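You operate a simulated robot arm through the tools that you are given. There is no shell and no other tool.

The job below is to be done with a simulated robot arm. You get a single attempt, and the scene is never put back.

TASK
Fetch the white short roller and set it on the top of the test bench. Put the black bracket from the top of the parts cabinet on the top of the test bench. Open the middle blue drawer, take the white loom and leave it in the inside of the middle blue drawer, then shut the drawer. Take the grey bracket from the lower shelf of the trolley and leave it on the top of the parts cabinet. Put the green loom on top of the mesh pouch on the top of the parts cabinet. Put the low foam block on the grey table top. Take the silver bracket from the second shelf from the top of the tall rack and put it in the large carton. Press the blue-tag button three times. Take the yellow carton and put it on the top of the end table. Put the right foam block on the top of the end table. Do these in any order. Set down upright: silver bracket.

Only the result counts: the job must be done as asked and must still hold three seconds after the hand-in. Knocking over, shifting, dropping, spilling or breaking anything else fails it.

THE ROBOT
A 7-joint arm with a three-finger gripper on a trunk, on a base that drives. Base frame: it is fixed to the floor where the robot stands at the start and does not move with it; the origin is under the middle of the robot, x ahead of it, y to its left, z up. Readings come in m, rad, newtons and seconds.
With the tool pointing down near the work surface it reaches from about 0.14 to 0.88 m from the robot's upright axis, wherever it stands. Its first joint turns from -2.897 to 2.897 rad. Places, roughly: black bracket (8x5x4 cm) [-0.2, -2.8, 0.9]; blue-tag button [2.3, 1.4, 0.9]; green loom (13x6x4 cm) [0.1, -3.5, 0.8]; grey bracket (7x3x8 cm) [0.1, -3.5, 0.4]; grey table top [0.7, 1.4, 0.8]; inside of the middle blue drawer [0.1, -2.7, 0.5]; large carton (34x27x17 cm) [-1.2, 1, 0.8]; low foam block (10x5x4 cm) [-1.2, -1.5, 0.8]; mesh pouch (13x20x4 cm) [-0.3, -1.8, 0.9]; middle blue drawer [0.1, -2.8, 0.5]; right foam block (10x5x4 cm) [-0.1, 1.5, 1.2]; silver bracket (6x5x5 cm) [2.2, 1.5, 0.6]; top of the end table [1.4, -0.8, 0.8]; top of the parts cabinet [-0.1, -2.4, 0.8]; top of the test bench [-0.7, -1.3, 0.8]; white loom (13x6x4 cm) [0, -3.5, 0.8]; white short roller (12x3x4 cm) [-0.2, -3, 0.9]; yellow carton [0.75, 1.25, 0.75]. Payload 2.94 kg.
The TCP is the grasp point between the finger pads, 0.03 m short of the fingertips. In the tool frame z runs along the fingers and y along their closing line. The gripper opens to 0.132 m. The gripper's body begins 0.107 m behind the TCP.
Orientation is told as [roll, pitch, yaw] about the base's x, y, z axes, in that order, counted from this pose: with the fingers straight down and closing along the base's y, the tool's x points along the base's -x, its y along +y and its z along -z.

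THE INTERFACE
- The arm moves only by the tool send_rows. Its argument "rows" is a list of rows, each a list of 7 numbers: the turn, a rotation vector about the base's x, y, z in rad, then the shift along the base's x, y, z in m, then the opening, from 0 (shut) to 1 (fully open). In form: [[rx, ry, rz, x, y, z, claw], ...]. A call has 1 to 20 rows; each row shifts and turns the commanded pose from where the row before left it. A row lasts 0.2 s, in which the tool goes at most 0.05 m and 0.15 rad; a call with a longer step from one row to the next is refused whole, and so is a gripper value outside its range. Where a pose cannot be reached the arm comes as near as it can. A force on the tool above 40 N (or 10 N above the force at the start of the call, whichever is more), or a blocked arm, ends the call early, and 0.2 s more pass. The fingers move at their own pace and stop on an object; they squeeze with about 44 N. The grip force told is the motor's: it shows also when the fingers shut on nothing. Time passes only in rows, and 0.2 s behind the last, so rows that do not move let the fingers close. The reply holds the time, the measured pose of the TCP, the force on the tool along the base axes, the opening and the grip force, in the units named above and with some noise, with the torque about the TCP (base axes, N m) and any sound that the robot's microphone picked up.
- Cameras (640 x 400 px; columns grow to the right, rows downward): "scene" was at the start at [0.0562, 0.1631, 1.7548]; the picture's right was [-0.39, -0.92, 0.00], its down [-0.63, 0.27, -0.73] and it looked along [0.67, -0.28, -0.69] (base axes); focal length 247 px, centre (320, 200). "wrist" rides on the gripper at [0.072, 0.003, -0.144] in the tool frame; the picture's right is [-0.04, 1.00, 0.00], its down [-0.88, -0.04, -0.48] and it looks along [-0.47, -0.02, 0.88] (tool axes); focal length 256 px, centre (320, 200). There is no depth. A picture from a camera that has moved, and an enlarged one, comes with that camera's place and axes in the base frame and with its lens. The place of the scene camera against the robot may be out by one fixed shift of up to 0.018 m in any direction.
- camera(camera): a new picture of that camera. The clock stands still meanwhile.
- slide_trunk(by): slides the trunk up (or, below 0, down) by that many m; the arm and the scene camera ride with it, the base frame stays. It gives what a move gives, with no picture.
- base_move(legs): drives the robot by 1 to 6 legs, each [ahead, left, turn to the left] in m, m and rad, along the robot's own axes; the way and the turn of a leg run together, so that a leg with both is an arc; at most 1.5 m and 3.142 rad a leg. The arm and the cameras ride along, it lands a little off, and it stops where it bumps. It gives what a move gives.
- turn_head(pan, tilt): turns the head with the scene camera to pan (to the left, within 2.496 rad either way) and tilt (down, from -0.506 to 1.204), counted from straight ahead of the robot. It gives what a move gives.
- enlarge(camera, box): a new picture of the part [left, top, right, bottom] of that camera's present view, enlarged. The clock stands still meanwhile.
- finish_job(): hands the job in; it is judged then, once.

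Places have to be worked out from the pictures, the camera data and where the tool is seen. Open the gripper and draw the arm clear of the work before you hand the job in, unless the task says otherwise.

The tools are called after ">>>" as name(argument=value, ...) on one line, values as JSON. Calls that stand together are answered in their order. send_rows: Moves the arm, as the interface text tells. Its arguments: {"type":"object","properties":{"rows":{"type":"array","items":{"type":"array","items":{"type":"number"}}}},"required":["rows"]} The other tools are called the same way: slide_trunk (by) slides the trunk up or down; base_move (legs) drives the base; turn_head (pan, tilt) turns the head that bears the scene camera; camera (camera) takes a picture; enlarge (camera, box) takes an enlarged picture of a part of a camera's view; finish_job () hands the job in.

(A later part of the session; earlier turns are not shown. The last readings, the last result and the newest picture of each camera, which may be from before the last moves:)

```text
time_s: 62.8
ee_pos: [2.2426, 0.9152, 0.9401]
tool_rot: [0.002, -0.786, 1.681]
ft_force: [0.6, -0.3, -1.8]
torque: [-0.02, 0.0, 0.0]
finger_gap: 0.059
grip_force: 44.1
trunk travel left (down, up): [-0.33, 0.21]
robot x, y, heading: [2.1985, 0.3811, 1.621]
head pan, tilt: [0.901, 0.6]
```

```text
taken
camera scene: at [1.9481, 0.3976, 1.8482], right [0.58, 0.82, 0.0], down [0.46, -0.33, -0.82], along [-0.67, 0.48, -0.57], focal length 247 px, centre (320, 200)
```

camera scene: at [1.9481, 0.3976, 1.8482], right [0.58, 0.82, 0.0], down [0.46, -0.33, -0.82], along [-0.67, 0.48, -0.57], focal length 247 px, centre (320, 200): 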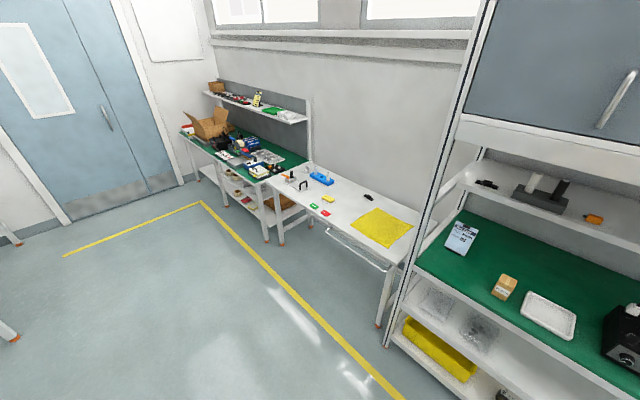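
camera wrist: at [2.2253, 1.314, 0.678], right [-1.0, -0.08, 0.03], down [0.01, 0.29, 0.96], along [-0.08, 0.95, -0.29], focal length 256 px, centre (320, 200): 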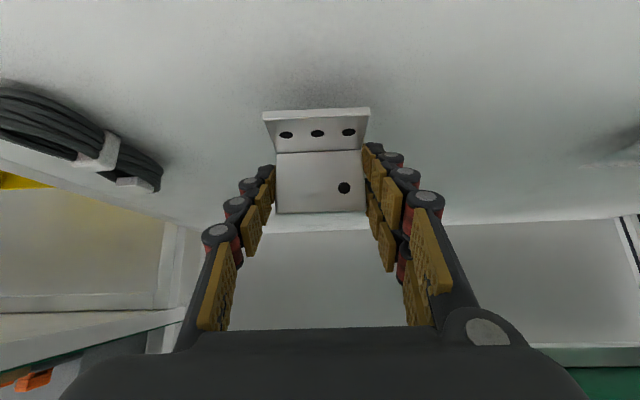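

I drive sideways along the aisle to the grey table to set the bracket down for a regrasp from above.

>>> base_move(legs=[[0, 1.2, 0]])

>>> turn_head(pan=0.1, tilt=0.75)

>>> camera(camera="scene")

```text
time_s: 69.0
ee_pos: [1.0245, 0.8476, 0.9404]
tool_rot: [-0.001, -0.786, 1.689]
ft_force: [0.0, -0.4, -1.0]
torque: [0.0, -0.01, -0.01]
finger_gap: 0.059
grip_force: 43.8
trunk travel left (down, up): [-0.33, 0.21]
robot x, y, heading: [0.9832, 0.3138, 1.63]
head pan, tilt: [0.901, 0.6]
```

```text
time_s: 70.1
ee_pos: [1.0244, 0.8486, 0.9385]
tool_rot: [0.002, -0.786, 1.686]
ft_force: [0.4, 0.4, -1.5]
torque: [-0.03, 0.01, 0.0]
finger_gap: 0.0588
grip_force: 43.9
trunk travel left (down, up): [-0.33, 0.21]
robot x, y, heading: [0.9824, 0.3137, 1.624]
head pan, tilt: [0.099, 0.75]
```

```text
taken
camera scene: at [0.7911, 0.3597, 1.8354], right [0.99, 0.16, 0.0], down [0.11, -0.67, -0.73], along [-0.12, 0.72, -0.68], focal length 247 px, centre (320, 200)
```

scene: 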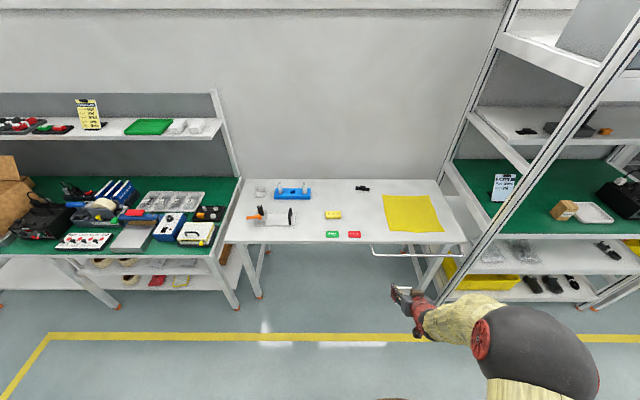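

The grey table is in full view. I enlarge it to identify the yellow carton and free spots.

>>> enlarge(camera="scene", box=[220, 160, 470, 270])

>>> enlarge(camera="scene", box=[0, 80, 250, 260])

```text
2.56 times, centred on (345, 215) of scene
camera zoom: at [0.7911, 0.3597, 1.8354], right [0.99, 0.16, 0.0], down [0.11, -0.67, -0.73], along [-0.12, 0.72, -0.68], focal length 633 px, centre (256, 162)
```

zoom: 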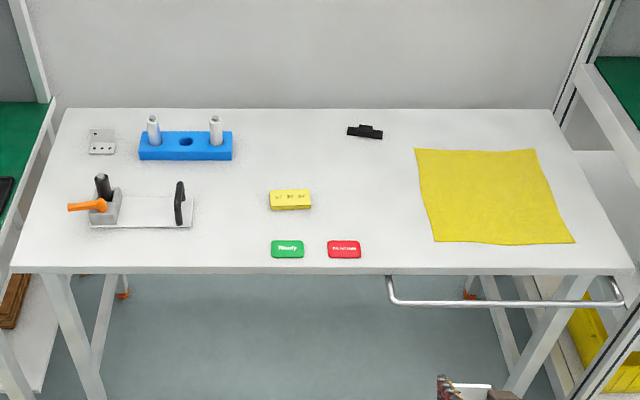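

```text
2.22 times, centred on (125, 170) of scene
camera zoom: at [0.7911, 0.3597, 1.8354], right [0.99, 0.16, 0.0], down [0.11, -0.67, -0.73], along [-0.12, 0.72, -0.68], focal length 549 px, centre (753, 267)
```

zoom: 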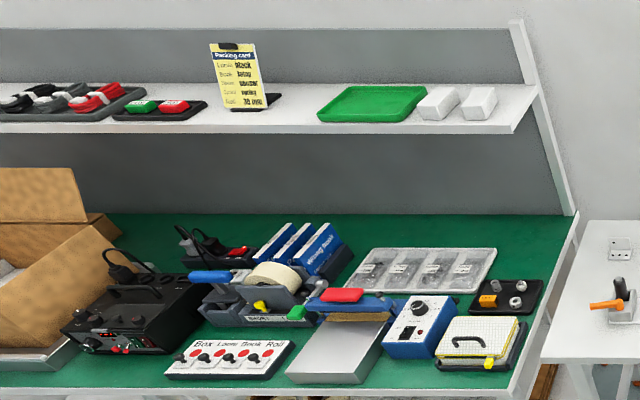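

The yellow box by the Ready/Do-not-move tags is the yellow carton. I'll put the bracket on the free area at about (0.94, 1.36), so I drive 0.3 m nearer.

>>> base_move(legs=[[0.3, 0, 0]])

>>> send_rows(rows=[[0, 0, 0, -0.012, 0.033, 0, 0], [0, 0, 0, -0.012, 0.033, 0, 0], [0, 0, 0, -0.012, 0.033, 0, 0], [0, 0, 0, -0.012, 0.033, 0, 0], [0, 0, 0, -0.012, 0.033, -0.01, 0], [0, 0, 0, -0.01, 0.033, -0.02, 0]])

>>> camera(camera="wrist")

>>> camera(camera="scene")

```text
time_s: 72.2
ee_pos: [1.0067, 1.1519, 0.9389]
tool_rot: [-0.001, -0.786, 1.685]
ft_force: [0.0, 0.4, -1.7]
torque: [-0.02, 0.01, 0.02]
finger_gap: 0.0588
grip_force: 44.6
trunk travel left (down, up): [-0.33, 0.21]
robot x, y, heading: [0.9662, 0.6167, 1.631]
head pan, tilt: [0.099, 0.75]
```

```text
time_s: 73.6
ee_pos: [0.9364, 1.35, 0.9094]
tool_rot: [0.001, -0.785, 1.686]
ft_force: [-0.3, 1.0, 0.0]
torque: [0.01, 0.0, 0.0]
finger_gap: 0.059
grip_force: 43.8
trunk travel left (down, up): [-0.33, 0.21]
robot x, y, heading: [0.9631, 0.6163, 1.63]
head pan, tilt: [0.099, 0.75]
```

```text
taken
camera wrist: at [0.9518, 1.1976, 0.9591], right [-1.0, -0.08, 0.03], down [0.01, 0.29, 0.96], along [-0.09, 0.95, -0.29], focal length 256 px, centre (320, 200)
```

wrist: 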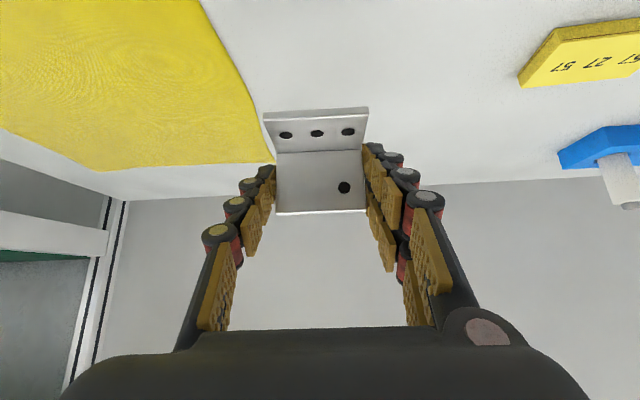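

```text
taken
camera scene: at [0.7733, 0.6636, 1.8352], right [0.99, 0.16, 0.0], down [0.11, -0.67, -0.73], along [-0.11, 0.72, -0.68], focal length 247 px, centre (320, 200)
```

scene: 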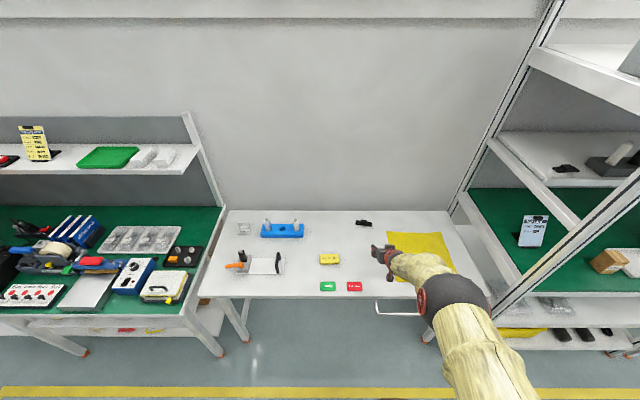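

I shift slightly away from the mat and descend to just above the table.

>>> send_rows(rows=[[0, 0, 0, -0.01, 0, -0.025, 0], [0, 0, 0, -0.01, 0, -0.025, 0], [0, 0, 0, 0, 0, -0.025, 0]])

>>> camera(camera="wrist")

```text
time_s: 74.4
ee_pos: [0.9172, 1.3496, 0.8346]
tool_rot: [0.011, -0.784, 1.687]
ft_force: [0.1, 0.4, -1.1]
torque: [-0.03, -0.03, 0.0]
finger_gap: 0.059
grip_force: 44.3
trunk travel left (down, up): [-0.33, 0.21]
robot x, y, heading: [0.9641, 0.6167, 1.629]
head pan, tilt: [0.099, 0.75]
```

```text
taken
camera wrist: at [0.9334, 1.1974, 0.8846], right [-1.0, -0.09, 0.04], down [0.01, 0.29, 0.96], along [-0.1, 0.95, -0.29], focal length 256 px, centre (320, 200)
```

wrist: 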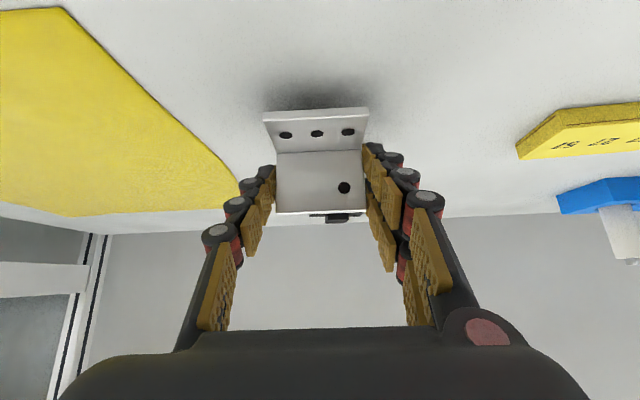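

Close above the table with a visible shadow; I step down gently until contact.

>>> send_rows(rows=[[0, 0, 0, 0, 0, -0.01, 0], [0, 0, 0, 0, 0, -0.008, 0], [0, 0, 0, 0, 0, -0.006, 0]])

```text
time_s: 75.2
ee_pos: [0.9182, 1.3528, 0.8169]
tool_rot: [0.011, -0.796, 1.688]
ft_force: [-1.6, -6.9, 31.7]
torque: [0.19, 0.17, -0.04]
finger_gap: 0.0591
grip_force: 43.9
trunk travel left (down, up): [-0.33, 0.21]
robot x, y, heading: [0.965, 0.6167, 1.626]
head pan, tilt: [0.099, 0.75]
```

Contact at TCP z≈0.817 (table ≈0.78). I relieve the pressure slightly.

>>> send_rows(rows=[[0, 0, 0, 0, 0, 0.005, 0], [0, 0, 0, 0, 0, 0, 0]])

>>> camera(camera="wrist")

```text
time_s: 75.8
ee_pos: [0.9183, 1.3489, 0.8169]
tool_rot: [0.013, -0.786, 1.686]
ft_force: [1.6, 4.5, 19.8]
torque: [0.44, -0.14, -0.03]
finger_gap: 0.0589
grip_force: 43.9
trunk travel left (down, up): [-0.33, 0.21]
robot x, y, heading: [0.9671, 0.615, 1.624]
head pan, tilt: [0.099, 0.75]
```

```text
taken
camera wrist: at [0.9349, 1.1975, 0.8671], right [-0.99, -0.09, 0.04], down [0.01, 0.29, 0.96], along [-0.1, 0.95, -0.29], focal length 256 px, centre (320, 200)
```

wrist: 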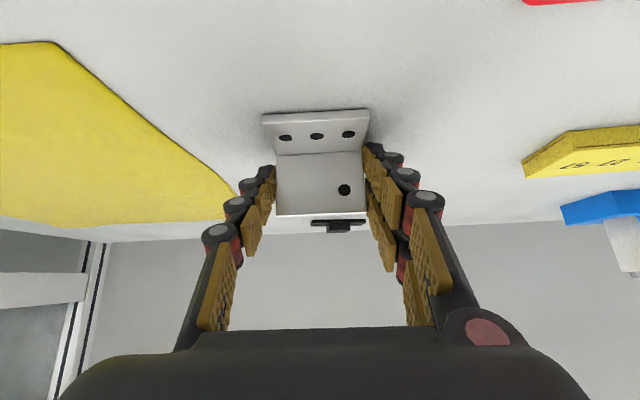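

Still about 20 N; I raise another 3 mm and then open slowly.

>>> send_rows(rows=[[0, 0, 0, 0, 0, 0.003, 0], [0, 0, 0, 0, 0, 0, 0], [0, 0, 0, 0, 0, 0, 0.5], [0, 0, 0, 0, 0, 0, 0.6], [0, 0, 0, 0, 0, 0, 0.65], [0, 0, 0, 0, 0, 0, 0.65]])

>>> camera(camera="wrist")

```text
time_s: 77.2
ee_pos: [0.9181, 1.348, 0.8185]
tool_rot: [0.012, -0.783, 1.687]
ft_force: [0.9, 0.7, -0.3]
torque: [0.02, 0.0, 0.0]
finger_gap: 0.0861
grip_force: 0.2
trunk travel left (down, up): [-0.33, 0.21]
robot x, y, heading: [0.9681, 0.6145, 1.629]
head pan, tilt: [0.099, 0.75]
```

```text
taken
camera wrist: at [0.935, 1.1968, 0.8687], right [-0.99, -0.09, 0.04], down [0.01, 0.29, 0.96], along [-0.1, 0.95, -0.29], focal length 256 px, centre (320, 200)
```

wrist: 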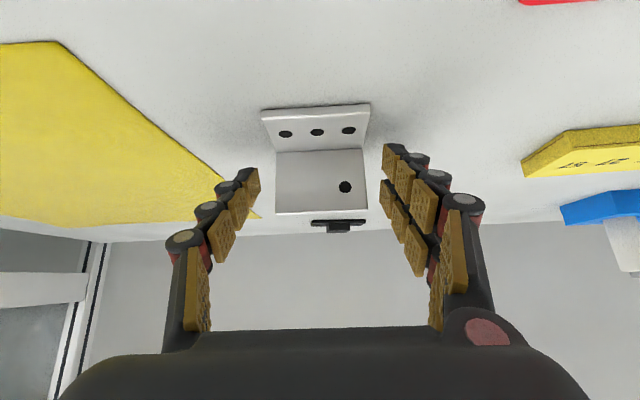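

The bracket stands upright on the table. I back out along the tool axis, then turn the tool vertical above it.

>>> send_rows(rows=[[0, 0, 0, 0.003, -0.025, 0.02, 0.8], [0, 0, 0, 0.003, -0.025, 0.025, 0.8], [0, 0, 0, 0.002, -0.02, 0.035, 0.8], [-0.1301, -0.015, 0, -0.001, 0.012, 0.01, 0.8], [-0.1301, -0.015, 0, -0.001, 0.012, 0.01, 0.8], [-0.1301, -0.015, 0, -0.001, 0.012, 0, 0.8], [-0.1301, -0.015, 0, -0.001, 0.012, 0, 0.8], [-0.1301, -0.015, 0, -0.001, 0.012, 0, 0.8], [-0.1301, -0.015, 0, -0.003, 0.014, 0, 0.8]])

>>> camera(camera="wrist")

```text
time_s: 79.2
ee_pos: [0.9033, 1.3507, 0.9337]
tool_rot: [0.085, -0.335, 1.688]
ft_force: [-0.3, -0.4, -0.3]
torque: [0.09, -0.02, 0.02]
finger_gap: 0.1055
grip_force: 0.1
out of reach, approached as far as the arm can: row 1, 6, 7, 8, 9
trunk travel left (down, up): [-0.33, 0.21]
robot x, y, heading: [0.9649, 0.6162, 1.627]
head pan, tilt: [0.099, 0.75]
```

```text
taken
camera wrist: at [0.9264, 1.2369, 1.0452], right [-0.99, -0.1, 0.09], down [0.0, 0.68, 0.73], along [-0.14, 0.73, -0.67], focal length 256 px, centre (320, 200)
```

wrist: 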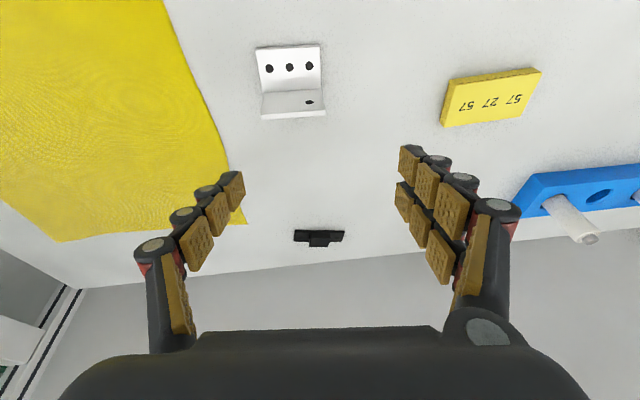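

The vertical pose at this distance hit a joint limit. I pull the tool back toward the robot, where the arm is more comfortable, and check the orientation.

>>> send_rows(rows=[[0, 0, 0, 0, -0.02, 0.04, 0.8], [0, 0, 0, 0, -0.03, 0.03, 0.8], [0, 0, 0, 0.003, -0.04, 0.02, 0.8], [0, 0, 0, 0.003, -0.045, 0.0, 0.8], [0, 0, 0, 0.003, -0.045, 0.0, 0.8]])

>>> camera(camera="scene")

```text
time_s: 80.4
ee_pos: [0.9115, 1.1709, 1.0247]
tool_rot: [0.085, -0.34, 1.689]
ft_force: [-0.6, -0.2, 0.8]
torque: [0.01, -0.02, -0.02]
finger_gap: 0.1058
grip_force: 0.4
trunk travel left (down, up): [-0.33, 0.21]
robot x, y, heading: [0.9664, 0.6132, 1.627]
head pan, tilt: [0.099, 0.75]
```

```text
taken
camera scene: at [0.7736, 0.6611, 1.8354], right [0.99, 0.16, 0.0], down [0.11, -0.67, -0.73], along [-0.11, 0.72, -0.68], focal length 247 px, centre (320, 200)
```

scene: 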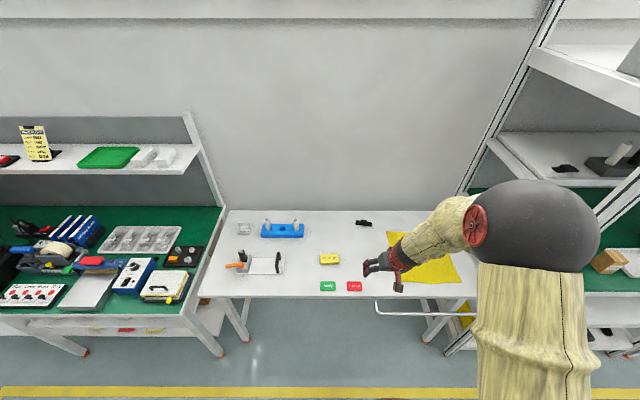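

The arm moved back fine; now I remove the residual tilt and roll here.

>>> send_rows(rows=[[-0.109, -0.0415, 0, 0, 0, 0.01, 0.8], [-0.109, -0.0415, 0, 0, 0, 0.01, 0.8], [-0.109, -0.0415, 0, 0, 0, 0.01, 0.8], [0, 0, 0, 0, 0, 0, 0.8]])

```text
time_s: 81.4
ee_pos: [0.9114, 1.1718, 1.0542]
tool_rot: [-0.001, 0.004, 1.703]
ft_force: [-0.8, 0.8, 0.4]
torque: [0.0, 0.02, -0.04]
finger_gap: 0.1055
grip_force: 0.1
trunk travel left (down, up): [-0.33, 0.21]
robot x, y, heading: [0.9676, 0.6162, 1.629]
head pan, tilt: [0.099, 0.75]
```

Vertical now. I drive 0.1 m nearer so that the regrasp is at a comfortable distance.

>>> base_move(legs=[[0.1, 0, 0]])

>>> camera(camera="wrist")

```text
time_s: 82.5
ee_pos: [0.9056, 1.2718, 1.0539]
tool_rot: [0.002, 0.003, 1.704]
ft_force: [0.2, 0.3, 0.2]
torque: [-0.03, 0.01, 0.03]
finger_gap: 0.1052
grip_force: 0.1
trunk travel left (down, up): [-0.33, 0.21]
robot x, y, heading: [0.9616, 0.7138, 1.628]
head pan, tilt: [0.099, 0.75]
```

```text
taken
camera wrist: at [0.9129, 1.1999, 1.197], right [-1.0, -0.09, 0.0], down [-0.08, 0.88, 0.47], along [-0.04, 0.47, -0.88], focal length 256 px, centre (320, 200)
```

wrist: 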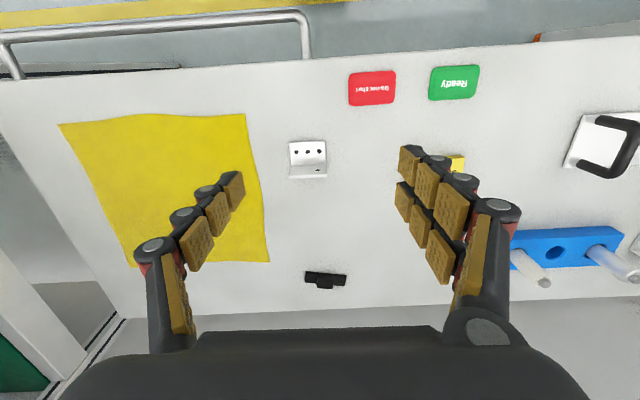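

The bracket is at about [0.920, 1.357]; I align above it and descend to z≈0.90.

>>> send_rows(rows=[[0, 0, -0.016, 0.0028, 0.0172, -0.031, 0.8], [0, 0, 0, 0.0028, 0.0172, -0.031, 0.8], [0, 0, 0, 0.0028, 0.0172, -0.031, 0.8], [0, 0, 0, 0.0028, 0.0172, -0.031, 0.8], [0, 0, 0, 0.0028, 0.0172, -0.031, 0.8]])

>>> camera(camera="wrist")

```text
time_s: 83.7
ee_pos: [0.9209, 1.3589, 0.8986]
tool_rot: [0.002, 0.001, 1.688]
ft_force: [-0.1, 1.3, 0.3]
torque: [-0.02, -0.03, 0.0]
finger_gap: 0.1056
grip_force: 0.1
trunk travel left (down, up): [-0.33, 0.21]
robot x, y, heading: [0.9602, 0.7179, 1.627]
head pan, tilt: [0.099, 0.75]
```

```text
taken
camera wrist: at [0.9275, 1.2867, 1.0417], right [-1.0, -0.07, 0.0], down [-0.06, 0.88, 0.47], along [-0.04, 0.47, -0.88], focal length 256 px, centre (320, 200)
```

wrist: 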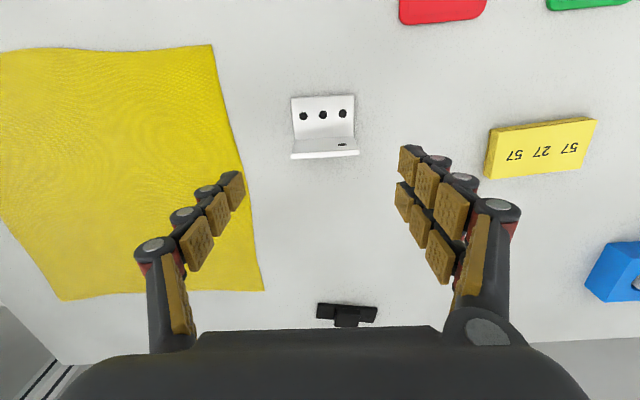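

Fine-adjust by 4 mm and descend to z≈0.82, then close on the bracket's side edges.

>>> send_rows(rows=[[0, 0, 0, -0.004, -0.003, -0.018, 0.8], [0, 0, 0, 0, 0, -0.02, 0.8], [0, 0, 0, 0, 0, -0.02, 0.8], [0, 0, 0, 0, 0, -0.02, 0.8], [0, 0, 0, 0, 0, 0, 0.5], [0, 0, 0, 0, 0, 0, 0.3], [0, 0, 0, 0, 0, 0, 0], [0, 0, 0, 0, 0, 0, 0]])

>>> camera(camera="wrist")

```text
time_s: 85.5
ee_pos: [0.9169, 1.353, 0.8213]
tool_rot: [0.002, 0.006, 1.687]
ft_force: [0.6, -0.4, 0.4]
torque: [-0.04, 0.02, 0.0]
finger_gap: 0.0596
grip_force: 16.0
trunk travel left (down, up): [-0.33, 0.21]
robot x, y, heading: [0.9597, 0.7141, 1.632]
head pan, tilt: [0.099, 0.75]
```

```text
taken
camera wrist: at [0.923, 1.2812, 0.9648], right [-1.0, -0.07, 0.0], down [-0.06, 0.88, 0.47], along [-0.04, 0.47, -0.88], focal length 256 px, centre (320, 200)
```

wrist: 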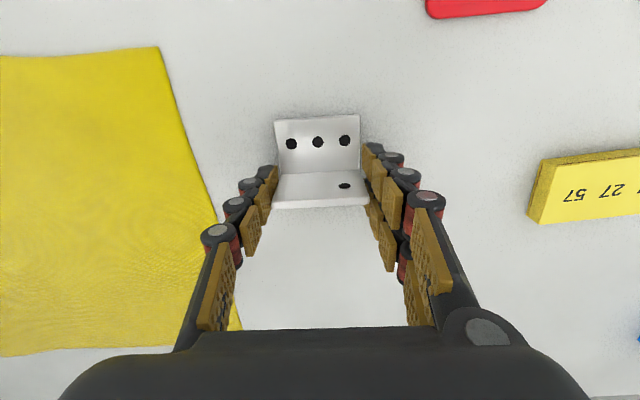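

Gripped on the bracket edges. I lift it to a safe height.

>>> send_rows(rows=[[0, 0, 0, 0, 0, 0, 0], [0, 0, 0, 0, 0, 0.01, 0], [0, 0, 0, 0, 0, 0.03, 0], [0, 0, 0, 0, -0.02, 0.045, 0], [0, 0, 0, 0, -0.02, 0.045, 0], [0, 0, 0, 0, -0.025, 0.04, 0], [0, 0, 0, 0, -0.025, 0.04, 0]])

>>> camera(camera="wrist")

```text
time_s: 87.1
ee_pos: [0.9177, 1.2636, 1.0318]
tool_rot: [0.003, 0.003, 1.688]
ft_force: [0.1, -0.8, -0.9]
torque: [0.06, -0.03, 0.03]
finger_gap: 0.0587
grip_force: 43.9
trunk travel left (down, up): [-0.33, 0.21]
robot x, y, heading: [0.9576, 0.7168, 1.627]
head pan, tilt: [0.099, 0.75]
```

```text
taken
camera wrist: at [0.924, 1.1918, 1.1753], right [-1.0, -0.07, 0.0], down [-0.07, 0.88, 0.47], along [-0.04, 0.47, -0.88], focal length 256 px, centre (320, 200)
```

wrist: 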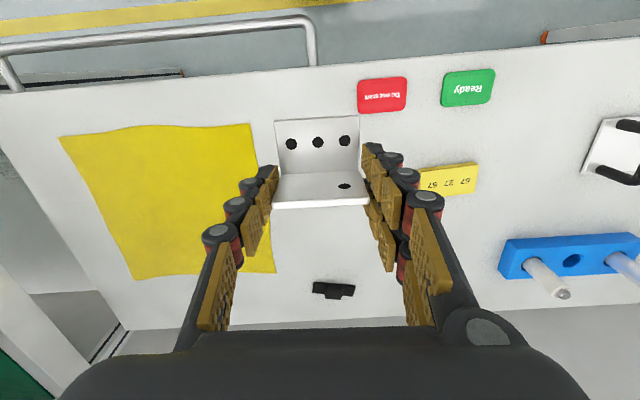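

The bracket is secure. I back off and drive along the aisle to the large carton at the left end of the workbench.

>>> base_move(legs=[[-0.42, 0, 0], [0, 0, 0.06], [0, 1.1, 0], [0, 1.0, 0]])

>>> turn_head(pan=0.0, tilt=0.7)

>>> camera(camera="scene")

```text
time_s: 100.3
ee_pos: [-1.2055, 0.5729, 1.0302]
tool_rot: [0.002, 0.004, 1.76]
ft_force: [-0.7, -0.7, -1.6]
torque: [0.03, -0.01, -0.02]
finger_gap: 0.0587
grip_force: 44.4
trunk travel left (down, up): [-0.33, 0.21]
robot x, y, heading: [-1.1266, 0.0287, 1.703]
head pan, tilt: [0.099, 0.75]
```

```text
time_s: 100.9
ee_pos: [-1.2045, 0.5719, 1.0322]
tool_rot: [0.003, 0.004, 1.761]
ft_force: [0.0, -0.1, -0.3]
torque: [-0.01, 0.0, -0.02]
finger_gap: 0.0584
grip_force: 44.0
trunk travel left (down, up): [-0.33, 0.21]
robot x, y, heading: [-1.1218, 0.0296, 1.702]
head pan, tilt: [0.0, 0.7]
```

```text
taken
camera scene: at [-1.3093, 0.062, 1.8396], right [0.99, 0.13, 0.0], down [0.09, -0.64, -0.76], along [-0.1, 0.76, -0.64], focal length 247 px, centre (320, 200)
```

scene: 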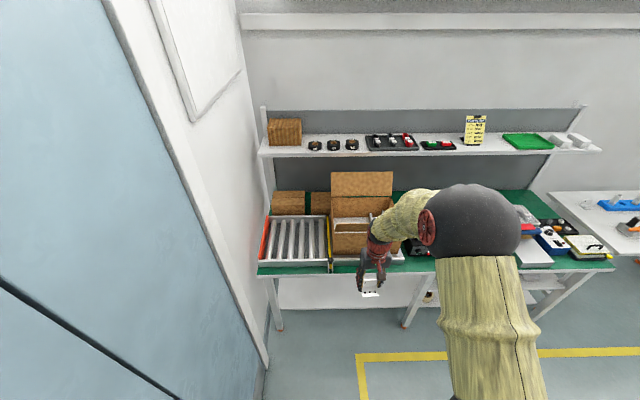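

Heading 1.70 happens to be square to the bench. The carton is just ahead, partly hidden by the arm; I enlarge it.

>>> enlarge(camera="scene", box=[255, 150, 455, 290])

>>> camera(camera="wrist")

```text
2.86 times, centred on (355, 220) of scene
camera zoom: at [-1.3093, 0.062, 1.8396], right [0.99, 0.13, 0.0], down [0.09, -0.64, -0.76], along [-0.1, 0.76, -0.64], focal length 706 px, centre (220, 143)
```

zoom: 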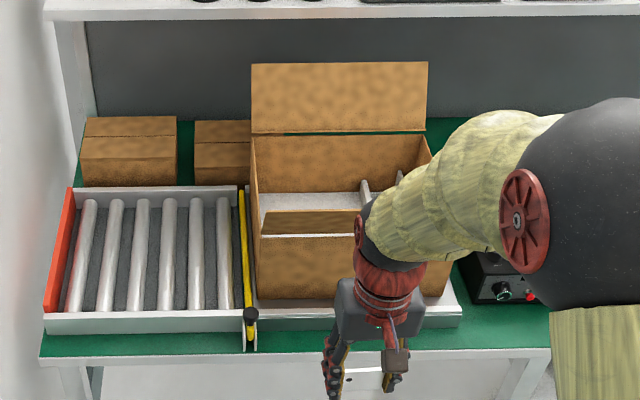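

```text
taken
camera wrist: at [-1.1933, 0.5009, 1.1746], right [-0.99, -0.15, 0.0], down [-0.13, 0.87, 0.47], along [-0.07, 0.47, -0.88], focal length 256 px, centre (320, 200)
```

wrist: 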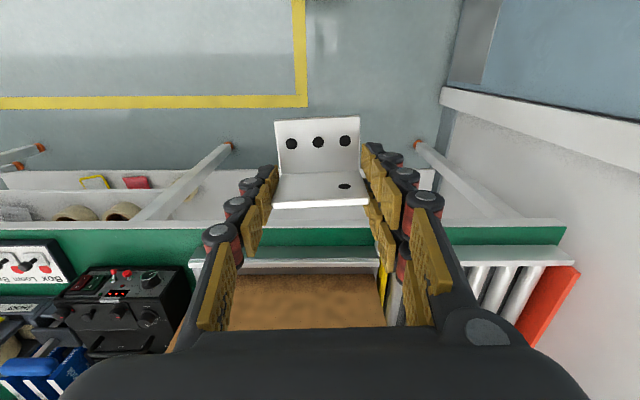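

I swing the arm right and raise the trunk to see into the carton.

>>> send_rows(rows=[[0, 0, 0, 0.045, -0.01, 0.01, 0], [0, 0, 0, 0.045, -0.01, 0.01, 0], [0, 0, 0, 0.045, -0.01, 0.01, 0], [0, 0, 0, 0.045, -0.015, 0, 0], [0, 0, 0, 0.045, -0.015, 0, 0], [0, 0, 0, 0.045, -0.015, 0, 0], [0, 0, 0, 0.045, -0.015, 0, 0], [0, 0, 0, 0.045, -0.015, 0, 0]])

>>> slide_trunk(by=0.15)

>>> enlarge(camera="scene", box=[240, 130, 500, 300])

```text
time_s: 102.7
ee_pos: [-0.8416, 0.467, 1.0621]
tool_rot: [0.001, 0.004, 1.762]
ft_force: [0.6, -0.3, -1.1]
torque: [0.0, 0.03, 0.02]
finger_gap: 0.0587
grip_force: 44.0
trunk travel left (down, up): [-0.33, 0.21]
robot x, y, heading: [-1.1206, 0.0243, 1.705]
head pan, tilt: [0.0, 0.7]
```

```text
time_s: 104.5
ee_pos: [-0.8429, 0.4667, 1.2123]
tool_rot: [0.002, 0.004, 1.76]
ft_force: [0.6, -0.2, -0.8]
torque: [0.01, 0.02, 0.02]
finger_gap: 0.0586
grip_force: 43.8
trunk travel left (down, up): [-0.48, 0.06]
robot x, y, heading: [-1.122, 0.0261, 1.702]
head pan, tilt: [0.0, 0.7]
```

```text
2.35 times, centred on (370, 215) of scene
camera zoom: at [-1.3088, 0.0621, 1.9895], right [0.99, 0.13, 0.0], down [0.08, -0.64, -0.76], along [-0.1, 0.76, -0.64], focal length 582 px, centre (202, 165)
```

zoom: 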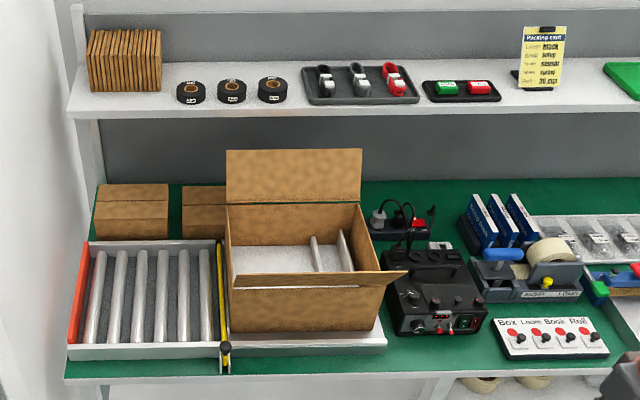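

I can see into the carton: a white floor on the left side, two dividers at the right, walls from z≈0.84 to 1.01. The free floor centre is about (-1.26, 0.98), so I re-centre the arm and drive 0.27 m nearer.

>>> send_rows(rows=[[0, 0, 0, -0.0446, 0.0104, 0, 0], [0, 0, 0, -0.0446, 0.0104, 0, 0], [0, 0, 0, -0.0446, 0.0104, 0, 0], [0, 0, 0, -0.0446, 0.0104, 0, 0], [0, 0, 0, -0.0446, 0.0104, 0, 0], [0, 0, 0, -0.0446, 0.0104, 0, 0], [0, 0, 0, -0.0446, 0.0104, 0, 0], [0, 0, 0, -0.0446, 0.0104, 0, 0]])

>>> base_move(legs=[[0.27, 0, 0]])

>>> camera(camera="wrist")

```text
time_s: 106.3
ee_pos: [-1.2018, 0.5517, 1.2106]
tool_rot: [0.0, 0.004, 1.761]
ft_force: [0.2, 0.5, -1.5]
torque: [-0.04, 0.0, -0.03]
finger_gap: 0.0589
grip_force: 44.0
trunk travel left (down, up): [-0.48, 0.06]
robot x, y, heading: [-1.1214, 0.0265, 1.696]
head pan, tilt: [0.0, 0.7]
```

```text
time_s: 108.2
ee_pos: [-1.2318, 0.822, 1.2108]
tool_rot: [0.001, 0.003, 1.754]
ft_force: [0.4, 0.0, -0.4]
torque: [0.0, -0.01, 0.0]
finger_gap: 0.059
grip_force: 43.8
trunk travel left (down, up): [-0.48, 0.06]
robot x, y, heading: [-1.1584, 0.2976, 1.694]
head pan, tilt: [0.0, 0.7]
```

```text
taken
camera wrist: at [-1.2203, 0.7499, 1.3544], right [-0.99, -0.14, 0.0], down [-0.12, 0.87, 0.47], along [-0.07, 0.47, -0.88], focal length 256 px, centre (320, 200)
```

wrist: 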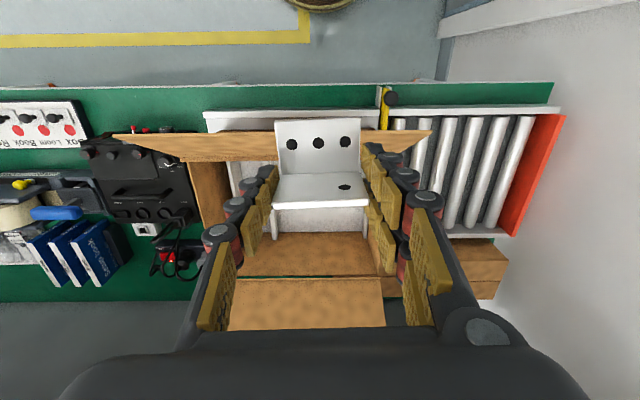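

I move over the carton and check both views before descending.

>>> send_rows(rows=[[0, 0, 0, -0.007, 0.039, 0, 0], [0, 0, 0, -0.007, 0.039, 0, 0], [0, 0, 0, -0.007, 0.039, 0, 0], [0, 0, 0, -0.006, 0.038, 0, 0]])

>>> camera(camera="wrist")

>>> camera(camera="scene")

```text
time_s: 109.2
ee_pos: [-1.2595, 0.975, 1.2106]
tool_rot: [0.003, 0.004, 1.755]
ft_force: [0.0, 0.0, -1.3]
torque: [-0.03, -0.01, -0.02]
finger_gap: 0.0586
grip_force: 44.0
trunk travel left (down, up): [-0.48, 0.06]
robot x, y, heading: [-1.1566, 0.293, 1.697]
head pan, tilt: [0.0, 0.7]
```

```text
taken
camera wrist: at [-1.2485, 0.904, 1.3542], right [-0.99, -0.14, 0.0], down [-0.12, 0.87, 0.47], along [-0.07, 0.47, -0.88], focal length 256 px, centre (320, 200)
```

wrist: 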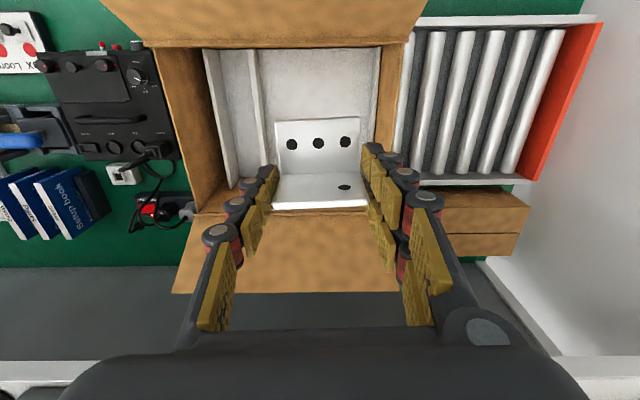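

```text
taken
camera scene: at [-1.3441, 0.3328, 1.9895], right [0.99, 0.13, 0.0], down [0.08, -0.64, -0.76], along [-0.1, 0.76, -0.65], focal length 247 px, centre (320, 200)
```

scene: 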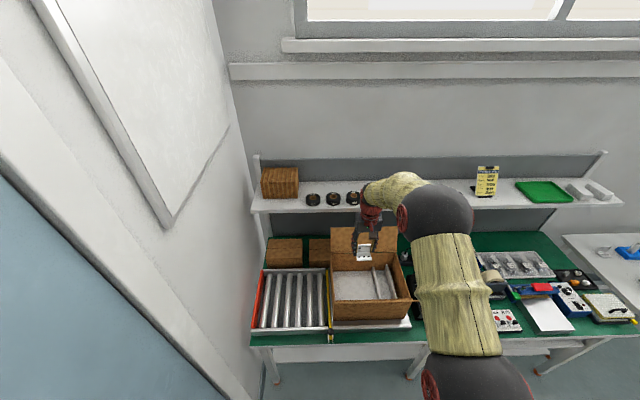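

The spot beneath the bracket is centred on the white floor between the left wall and the first divider. I shift 2 cm back-wards in the carton and descend to about 4 cm above the floor.

>>> send_rows(rows=[[0, 0, 0, -0.002, 0.02, 0, 0], [0, 0, 0, 0, 0, -0.04, 0], [0, 0, 0, 0, 0, -0.04, 0], [0, 0, 0, 0, 0, -0.04, 0], [0, 0, 0, 0, 0, -0.04, 0], [0, 0, 0, 0, 0, -0.04, 0], [0, 0, 0, 0, 0, -0.04, 0], [0, 0, 0, 0, 0, -0.03, 0]])

>>> camera(camera="wrist")

```text
time_s: 111.0
ee_pos: [-1.259, 0.9962, 0.9401]
tool_rot: [0.002, 0.001, 1.755]
ft_force: [0.0, 0.1, -0.7]
torque: [-0.07, -0.01, -0.03]
finger_gap: 0.0589
grip_force: 44.1
trunk travel left (down, up): [-0.48, 0.06]
robot x, y, heading: [-1.1585, 0.2979, 1.701]
head pan, tilt: [0.0, 0.7]
```

```text
taken
camera wrist: at [-1.2486, 0.9258, 1.0832], right [-0.99, -0.14, 0.0], down [-0.12, 0.87, 0.47], along [-0.07, 0.47, -0.88], focal length 256 px, centre (320, 200)
```

wrist: 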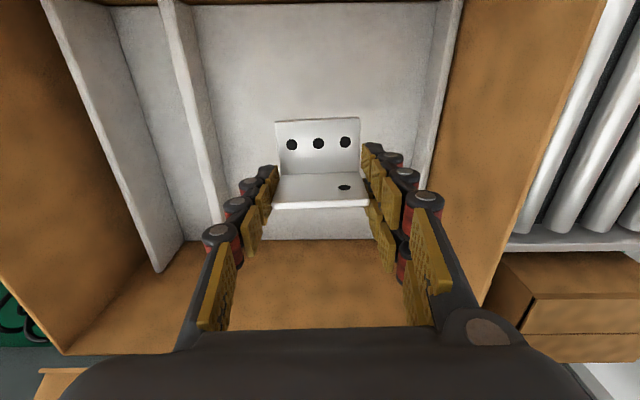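

The bracket is centred between the partitions; I keep lowering gently towards the floor.

>>> send_rows(rows=[[0, 0, 0, 0.005, 0, -0.01, 0], [0, 0, 0, 0, 0, -0.01, 0], [0, 0, 0, 0, 0, -0.008, 0], [0, 0, 0, 0, 0, -0.006, 0]])

```text
time_s: 112.0
ee_pos: [-1.2544, 0.9955, 0.9073]
tool_rot: [0.001, 0.003, 1.757]
ft_force: [-0.6, -0.7, -1.0]
torque: [-0.01, 0.02, -0.04]
finger_gap: 0.0589
grip_force: 43.6
trunk travel left (down, up): [-0.48, 0.06]
robot x, y, heading: [-1.1594, 0.294, 1.698]
head pan, tilt: [0.0, 0.7]
```

No contact yet; continuing in 4 mm steps.

>>> send_rows(rows=[[0, 0, 0, 0, 0, -0.004, 0], [0, 0, 0, 0, 0, -0.004, 0], [0, 0, 0, 0, 0, -0.004, 0]])

>>> camera(camera="wrist")

```text
time_s: 112.8
ee_pos: [-1.2552, 0.9946, 0.8965]
tool_rot: [0.002, 0.004, 1.755]
ft_force: [0.1, 0.0, -1.4]
torque: [0.03, 0.01, -0.02]
finger_gap: 0.0586
grip_force: 43.8
trunk travel left (down, up): [-0.48, 0.06]
robot x, y, heading: [-1.1586, 0.2966, 1.697]
head pan, tilt: [0.0, 0.7]
```

```text
taken
camera wrist: at [-1.2438, 0.9236, 1.0385], right [-0.99, -0.14, 0.0], down [-0.12, 0.87, 0.47], along [-0.07, 0.47, -0.88], focal length 256 px, centre (320, 200)
```

wrist: 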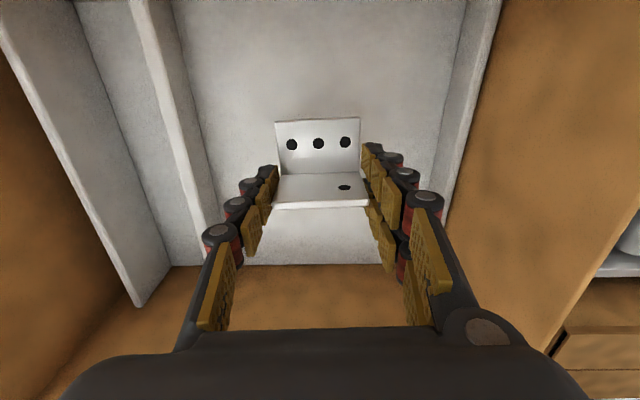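

The floor looks to be at z≈0.83, so contact should come at TCP ≈0.87. I continue.

>>> send_rows(rows=[[0, 0, 0, 0, 0, -0.006, 0], [0, 0, 0, 0, 0, -0.006, 0], [0, 0, 0, 0, 0, -0.004, 0], [0, 0, 0, 0, 0, -0.003, 0]])

```text
time_s: 113.8
ee_pos: [-1.255, 0.9941, 0.8771]
tool_rot: [0.001, 0.001, 1.757]
ft_force: [-0.2, -0.5, -2.0]
torque: [-0.01, 0.03, -0.01]
finger_gap: 0.0587
grip_force: 43.7
trunk travel left (down, up): [-0.48, 0.06]
robot x, y, heading: [-1.159, 0.2955, 1.702]
head pan, tilt: [0.0, 0.7]
```

Still free; 3 mm steps.

>>> send_rows(rows=[[0, 0, 0, 0, 0, -0.003, 0], [0, 0, 0, 0, 0, -0.003, 0], [0, 0, 0, 0, 0, -0.003, 0]])

>>> camera(camera="wrist")

```text
time_s: 114.6
ee_pos: [-1.2557, 0.9962, 0.869]
tool_rot: [0.002, 0.004, 1.756]
ft_force: [-0.1, -0.6, -1.4]
torque: [-0.03, -0.03, 0.0]
finger_gap: 0.0587
grip_force: 44.2
trunk travel left (down, up): [-0.48, 0.06]
robot x, y, heading: [-1.1573, 0.2946, 1.698]
head pan, tilt: [0.0, 0.7]
```

```text
taken
camera wrist: at [-1.2444, 0.9245, 1.0113], right [-0.99, -0.14, 0.0], down [-0.12, 0.87, 0.47], along [-0.07, 0.47, -0.88], focal length 256 px, centre (320, 200)
```

wrist: 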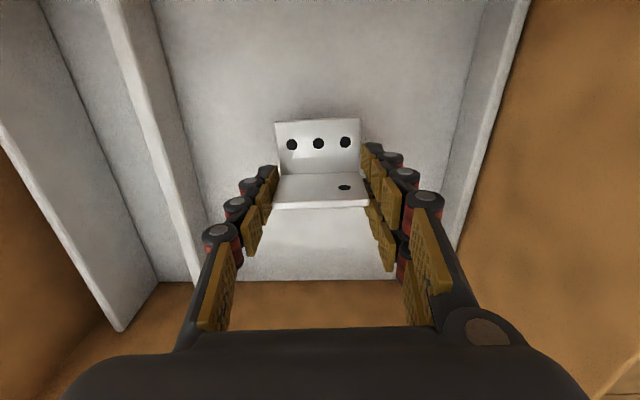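

Nearly there; I continue stepping down with contact watching.

>>> send_rows(rows=[[0, 0, 0, 0, 0, -0.003, 0], [0, 0, 0, 0, 0, -0.003, 0], [0, 0, 0, 0, 0, -0.003, 0]])

```text
time_s: 115.4
ee_pos: [-1.2546, 0.9944, 0.8576]
tool_rot: [0.002, 0.003, 1.756]
ft_force: [0.6, 0.1, -0.6]
torque: [-0.01, 0.02, 0.0]
finger_gap: 0.0586
grip_force: 43.9
trunk travel left (down, up): [-0.48, 0.06]
robot x, y, heading: [-1.1567, 0.2941, 1.694]
head pan, tilt: [0.0, 0.7]
```

No contact at bottom ≈0.817; I go on.

>>> send_rows(rows=[[0, 0, 0, 0, 0, -0.003, 0], [0, 0, 0, 0, 0, -0.003, 0], [0, 0, 0, 0, 0, -0.003, 0]])

>>> camera(camera="wrist")

>>> camera(camera="scene")

```text
time_s: 116.2
ee_pos: [-1.2535, 0.9945, 0.8502]
tool_rot: [0.003, 0.003, 1.756]
ft_force: [-0.2, -0.7, -1.0]
torque: [-0.01, -0.02, -0.02]
finger_gap: 0.0588
grip_force: 43.7
trunk travel left (down, up): [-0.48, 0.06]
robot x, y, heading: [-1.1573, 0.2928, 1.689]
head pan, tilt: [0.0, 0.7]
```

```text
taken
camera wrist: at [-1.2439, 0.9237, 0.9932], right [-0.99, -0.14, 0.0], down [-0.12, 0.87, 0.47], along [-0.07, 0.47, -0.88], focal length 256 px, centre (320, 200)
```

wrist: 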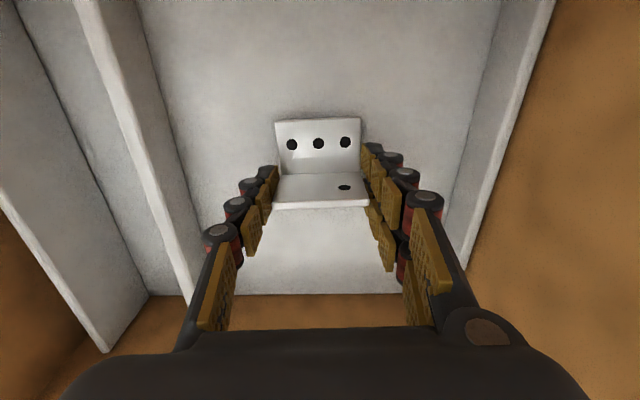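

```text
taken
camera scene: at [-1.3438, 0.3317, 1.9896], right [0.99, 0.13, 0.0], down [0.08, -0.64, -0.76], along [-0.1, 0.76, -0.64], focal length 247 px, centre (320, 200)
```

scene: 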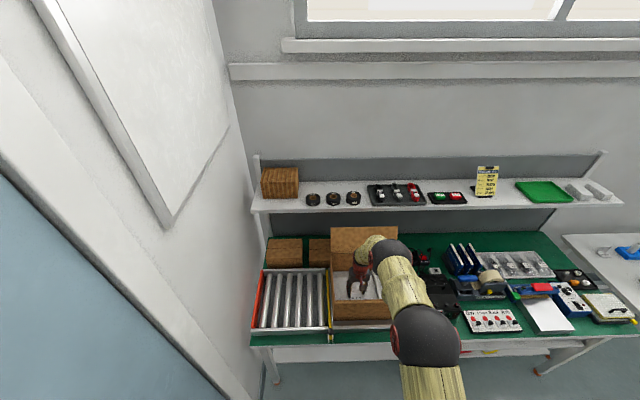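

Still no contact; the floor must be a bit lower than judged. I continue in 3 mm steps.

>>> send_rows(rows=[[0, 0, 0, 0, 0, -0.003, 0], [0, 0, 0, 0, 0, -0.003, 0], [0, 0, 0, 0, 0, -0.003, 0], [0, 0, 0, 0, 0, -0.003, 0]])

```text
time_s: 117.2
ee_pos: [-1.2549, 0.9962, 0.8411]
tool_rot: [0.0, -0.003, 1.757]
ft_force: [-1.5, -3.4, 30.1]
torque: [0.05, 0.12, 0.03]
finger_gap: 0.0591
grip_force: 44.0
trunk travel left (down, up): [-0.48, 0.06]
robot x, y, heading: [-1.1553, 0.2938, 1.699]
head pan, tilt: [0.0, 0.7]
```

Contact at 30 N (floor ≈0.80). I relieve 4 mm of command, then open just enough to release.

>>> send_rows(rows=[[0, 0, 0, 0, 0, 0.003, 0], [0, 0, 0, 0, 0, 0, 0]])

```text
time_s: 117.8
ee_pos: [-1.2539, 0.9943, 0.8409]
tool_rot: [0.002, 0.002, 1.756]
ft_force: [-2.3, 4.9, 17.1]
torque: [0.35, 0.11, 0.03]
finger_gap: 0.0588
grip_force: 44.3
trunk travel left (down, up): [-0.48, 0.06]
robot x, y, heading: [-1.1586, 0.2996, 1.691]
head pan, tilt: [0.0, 0.7]
```

I take off another 2 mm, then open slightly.

>>> send_rows(rows=[[0, 0, 0, 0, 0, 0.002, 0], [0, 0, 0, 0, 0, 0, 0.2], [0, 0, 0, 0, 0, 0, 0.5], [0, 0, 0, 0, 0, 0, 0.56], [0, 0, 0, 0, 0, 0, 0.56]])

>>> camera(camera="wrist")

```text
time_s: 119.0
ee_pos: [-1.2536, 0.9944, 0.8421]
tool_rot: [0.001, 0.002, 1.755]
ft_force: [0.4, -0.2, -0.9]
torque: [-0.03, -0.02, 0.05]
finger_gap: 0.0739
grip_force: 0.0
trunk travel left (down, up): [-0.48, 0.06]
robot x, y, heading: [-1.1564, 0.2936, 1.695]
head pan, tilt: [0.0, 0.7]
```

```text
taken
camera wrist: at [-1.2433, 0.923, 0.9857], right [-0.99, -0.14, 0.0], down [-0.12, 0.87, 0.47], along [-0.07, 0.47, -0.88], focal length 256 px, centre (320, 200)
```

wrist: 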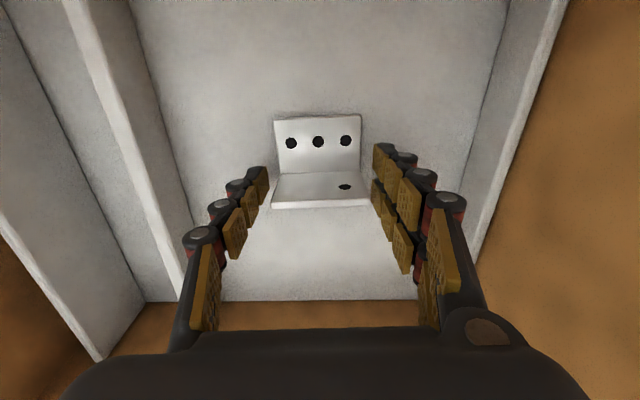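

Released and standing upright. I rise straight up out of the carton.

>>> send_rows(rows=[[0, 0, 0, 0, 0, 0.02, 0.56], [0, 0, 0, 0, 0, 0.04, 0.56], [0, 0, 0, 0, 0, 0.045, 0.56], [0, 0, 0, 0, 0, 0.045, 0.56], [0, 0, 0, 0, 0, 0.045, 0.56], [0, 0, 0, 0, 0, 0.045, 0.56], [0, 0, 0, 0, 0, 0.045, 0.56], [0, 0, 0, 0, 0, 0.045, 0.56], [0, 0, 0, 0, 0, 0.045, 0.56], [0, 0, 0, 0, 0, 0.03, 0.56]])

>>> camera(camera="wrist")

```text
time_s: 121.2
ee_pos: [-1.254, 0.9938, 1.2484]
tool_rot: [0.002, 0.004, 1.756]
ft_force: [0.2, -1.0, -0.1]
torque: [0.05, 0.0, 0.01]
finger_gap: 0.0741
grip_force: 0.0
trunk travel left (down, up): [-0.48, 0.06]
robot x, y, heading: [-1.1563, 0.2946, 1.699]
head pan, tilt: [0.0, 0.7]
```

```text
taken
camera wrist: at [-1.2437, 0.9223, 1.3913], right [-0.99, -0.14, 0.0], down [-0.12, 0.87, 0.47], along [-0.07, 0.47, -0.88], focal length 256 px, centre (320, 200)
```

wrist: 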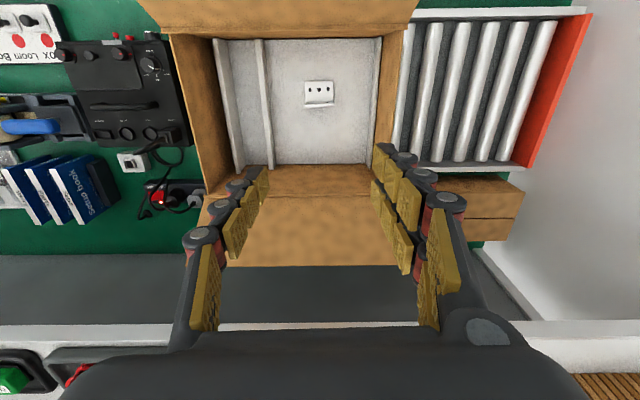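

The silver bracket stands in the carton. Next is the right foam block on the upper shelf; I back away, and look down at the base to judge how close I can get to benches.

>>> base_move(legs=[[-0.3, 0, 0]])

>>> turn_head(pan=0.0, tilt=1.2)

>>> camera(camera="scene")

```text
time_s: 123.2
ee_pos: [-1.2165, 0.6992, 1.2488]
tool_rot: [0.001, 0.001, 1.752]
ft_force: [0.0, -1.1, 0.4]
torque: [0.08, 0.02, -0.02]
finger_gap: 0.0736
grip_force: 0.1
trunk travel left (down, up): [-0.48, 0.06]
robot x, y, heading: [-1.1181, 0.0013, 1.702]
head pan, tilt: [0.0, 0.7]
```

```text
time_s: 124.2
ee_pos: [-1.2174, 0.6997, 1.2476]
tool_rot: [0.001, 0.004, 1.752]
ft_force: [0.2, 0.1, 0.4]
torque: [-0.01, 0.0, 0.01]
finger_gap: 0.0737
grip_force: 0.0
trunk travel left (down, up): [-0.48, 0.06]
robot x, y, heading: [-1.1218, 0.0002, 1.701]
head pan, tilt: [0.0, 1.201]
```

```text
taken
camera scene: at [-1.3031, 0.0087, 1.9537], right [0.99, 0.12, 0.0], down [0.12, -0.92, -0.36], along [-0.05, 0.36, -0.93], focal length 247 px, centre (320, 200)
```

scene: 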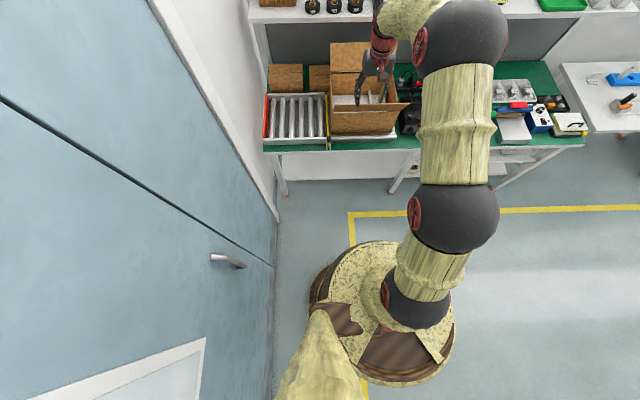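

The base disc is modest and distances of about 0.45 m to bench edges have been fine. I drive right along the bench to stand in front of the foam blocks.

>>> base_move(legs=[[0, -1.08, 0], [0.3, 0, 0]])

>>> turn_head(pan=0.0, tilt=0.6)

>>> camera(camera="scene")

>>> camera(camera="wrist")

```text
time_s: 131.4
ee_pos: [-0.1465, 1.1298, 1.2471]
tool_rot: [0.002, 0.002, 1.731]
ft_force: [-1.0, 0.9, 0.1]
torque: [-0.04, 0.0, 0.02]
finger_gap: 0.0739
grip_force: 0.1
trunk travel left (down, up): [-0.48, 0.06]
robot x, y, heading: [-0.0627, 0.4261, 1.674]
head pan, tilt: [0.0, 1.201]
```

```text
time_s: 132.4
ee_pos: [-0.1461, 1.1275, 1.2494]
tool_rot: [0.001, 0.003, 1.732]
ft_force: [-0.3, -0.2, -0.1]
torque: [-0.03, -0.02, -0.04]
finger_gap: 0.0742
grip_force: 0.0
trunk travel left (down, up): [-0.48, 0.06]
robot x, y, heading: [-0.0657, 0.4247, 1.677]
head pan, tilt: [0.0, 0.6]
```

```text
taken
camera scene: at [-0.2513, 0.4702, 1.9981], right [0.99, 0.1, 0.0], down [0.06, -0.56, -0.82], along [-0.08, 0.82, -0.57], focal length 247 px, centre (320, 200)
```

scene: 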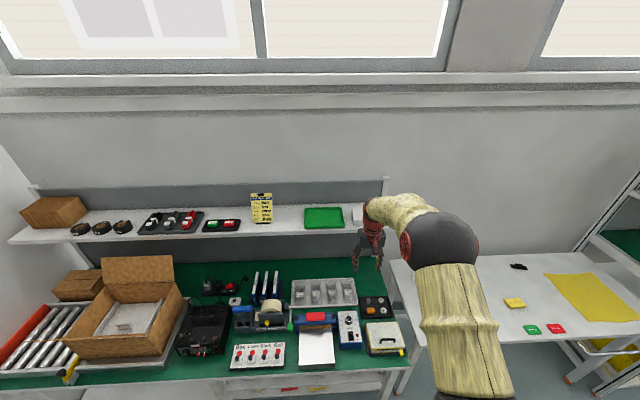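

```text
taken
camera wrist: at [-0.1369, 1.0558, 1.3911], right [-0.99, -0.12, 0.0], down [-0.1, 0.88, 0.47], along [-0.06, 0.47, -0.88], focal length 256 px, centre (320, 200)
```

wrist: 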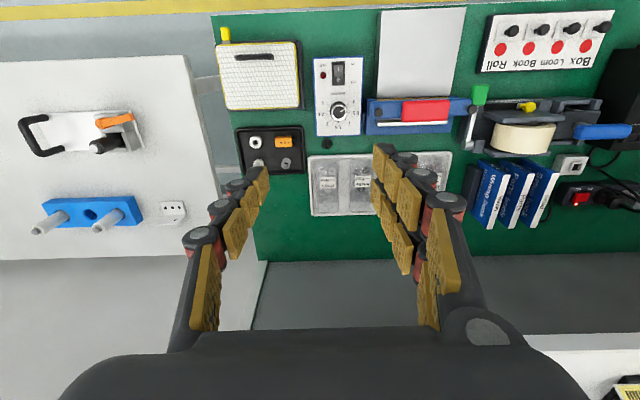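

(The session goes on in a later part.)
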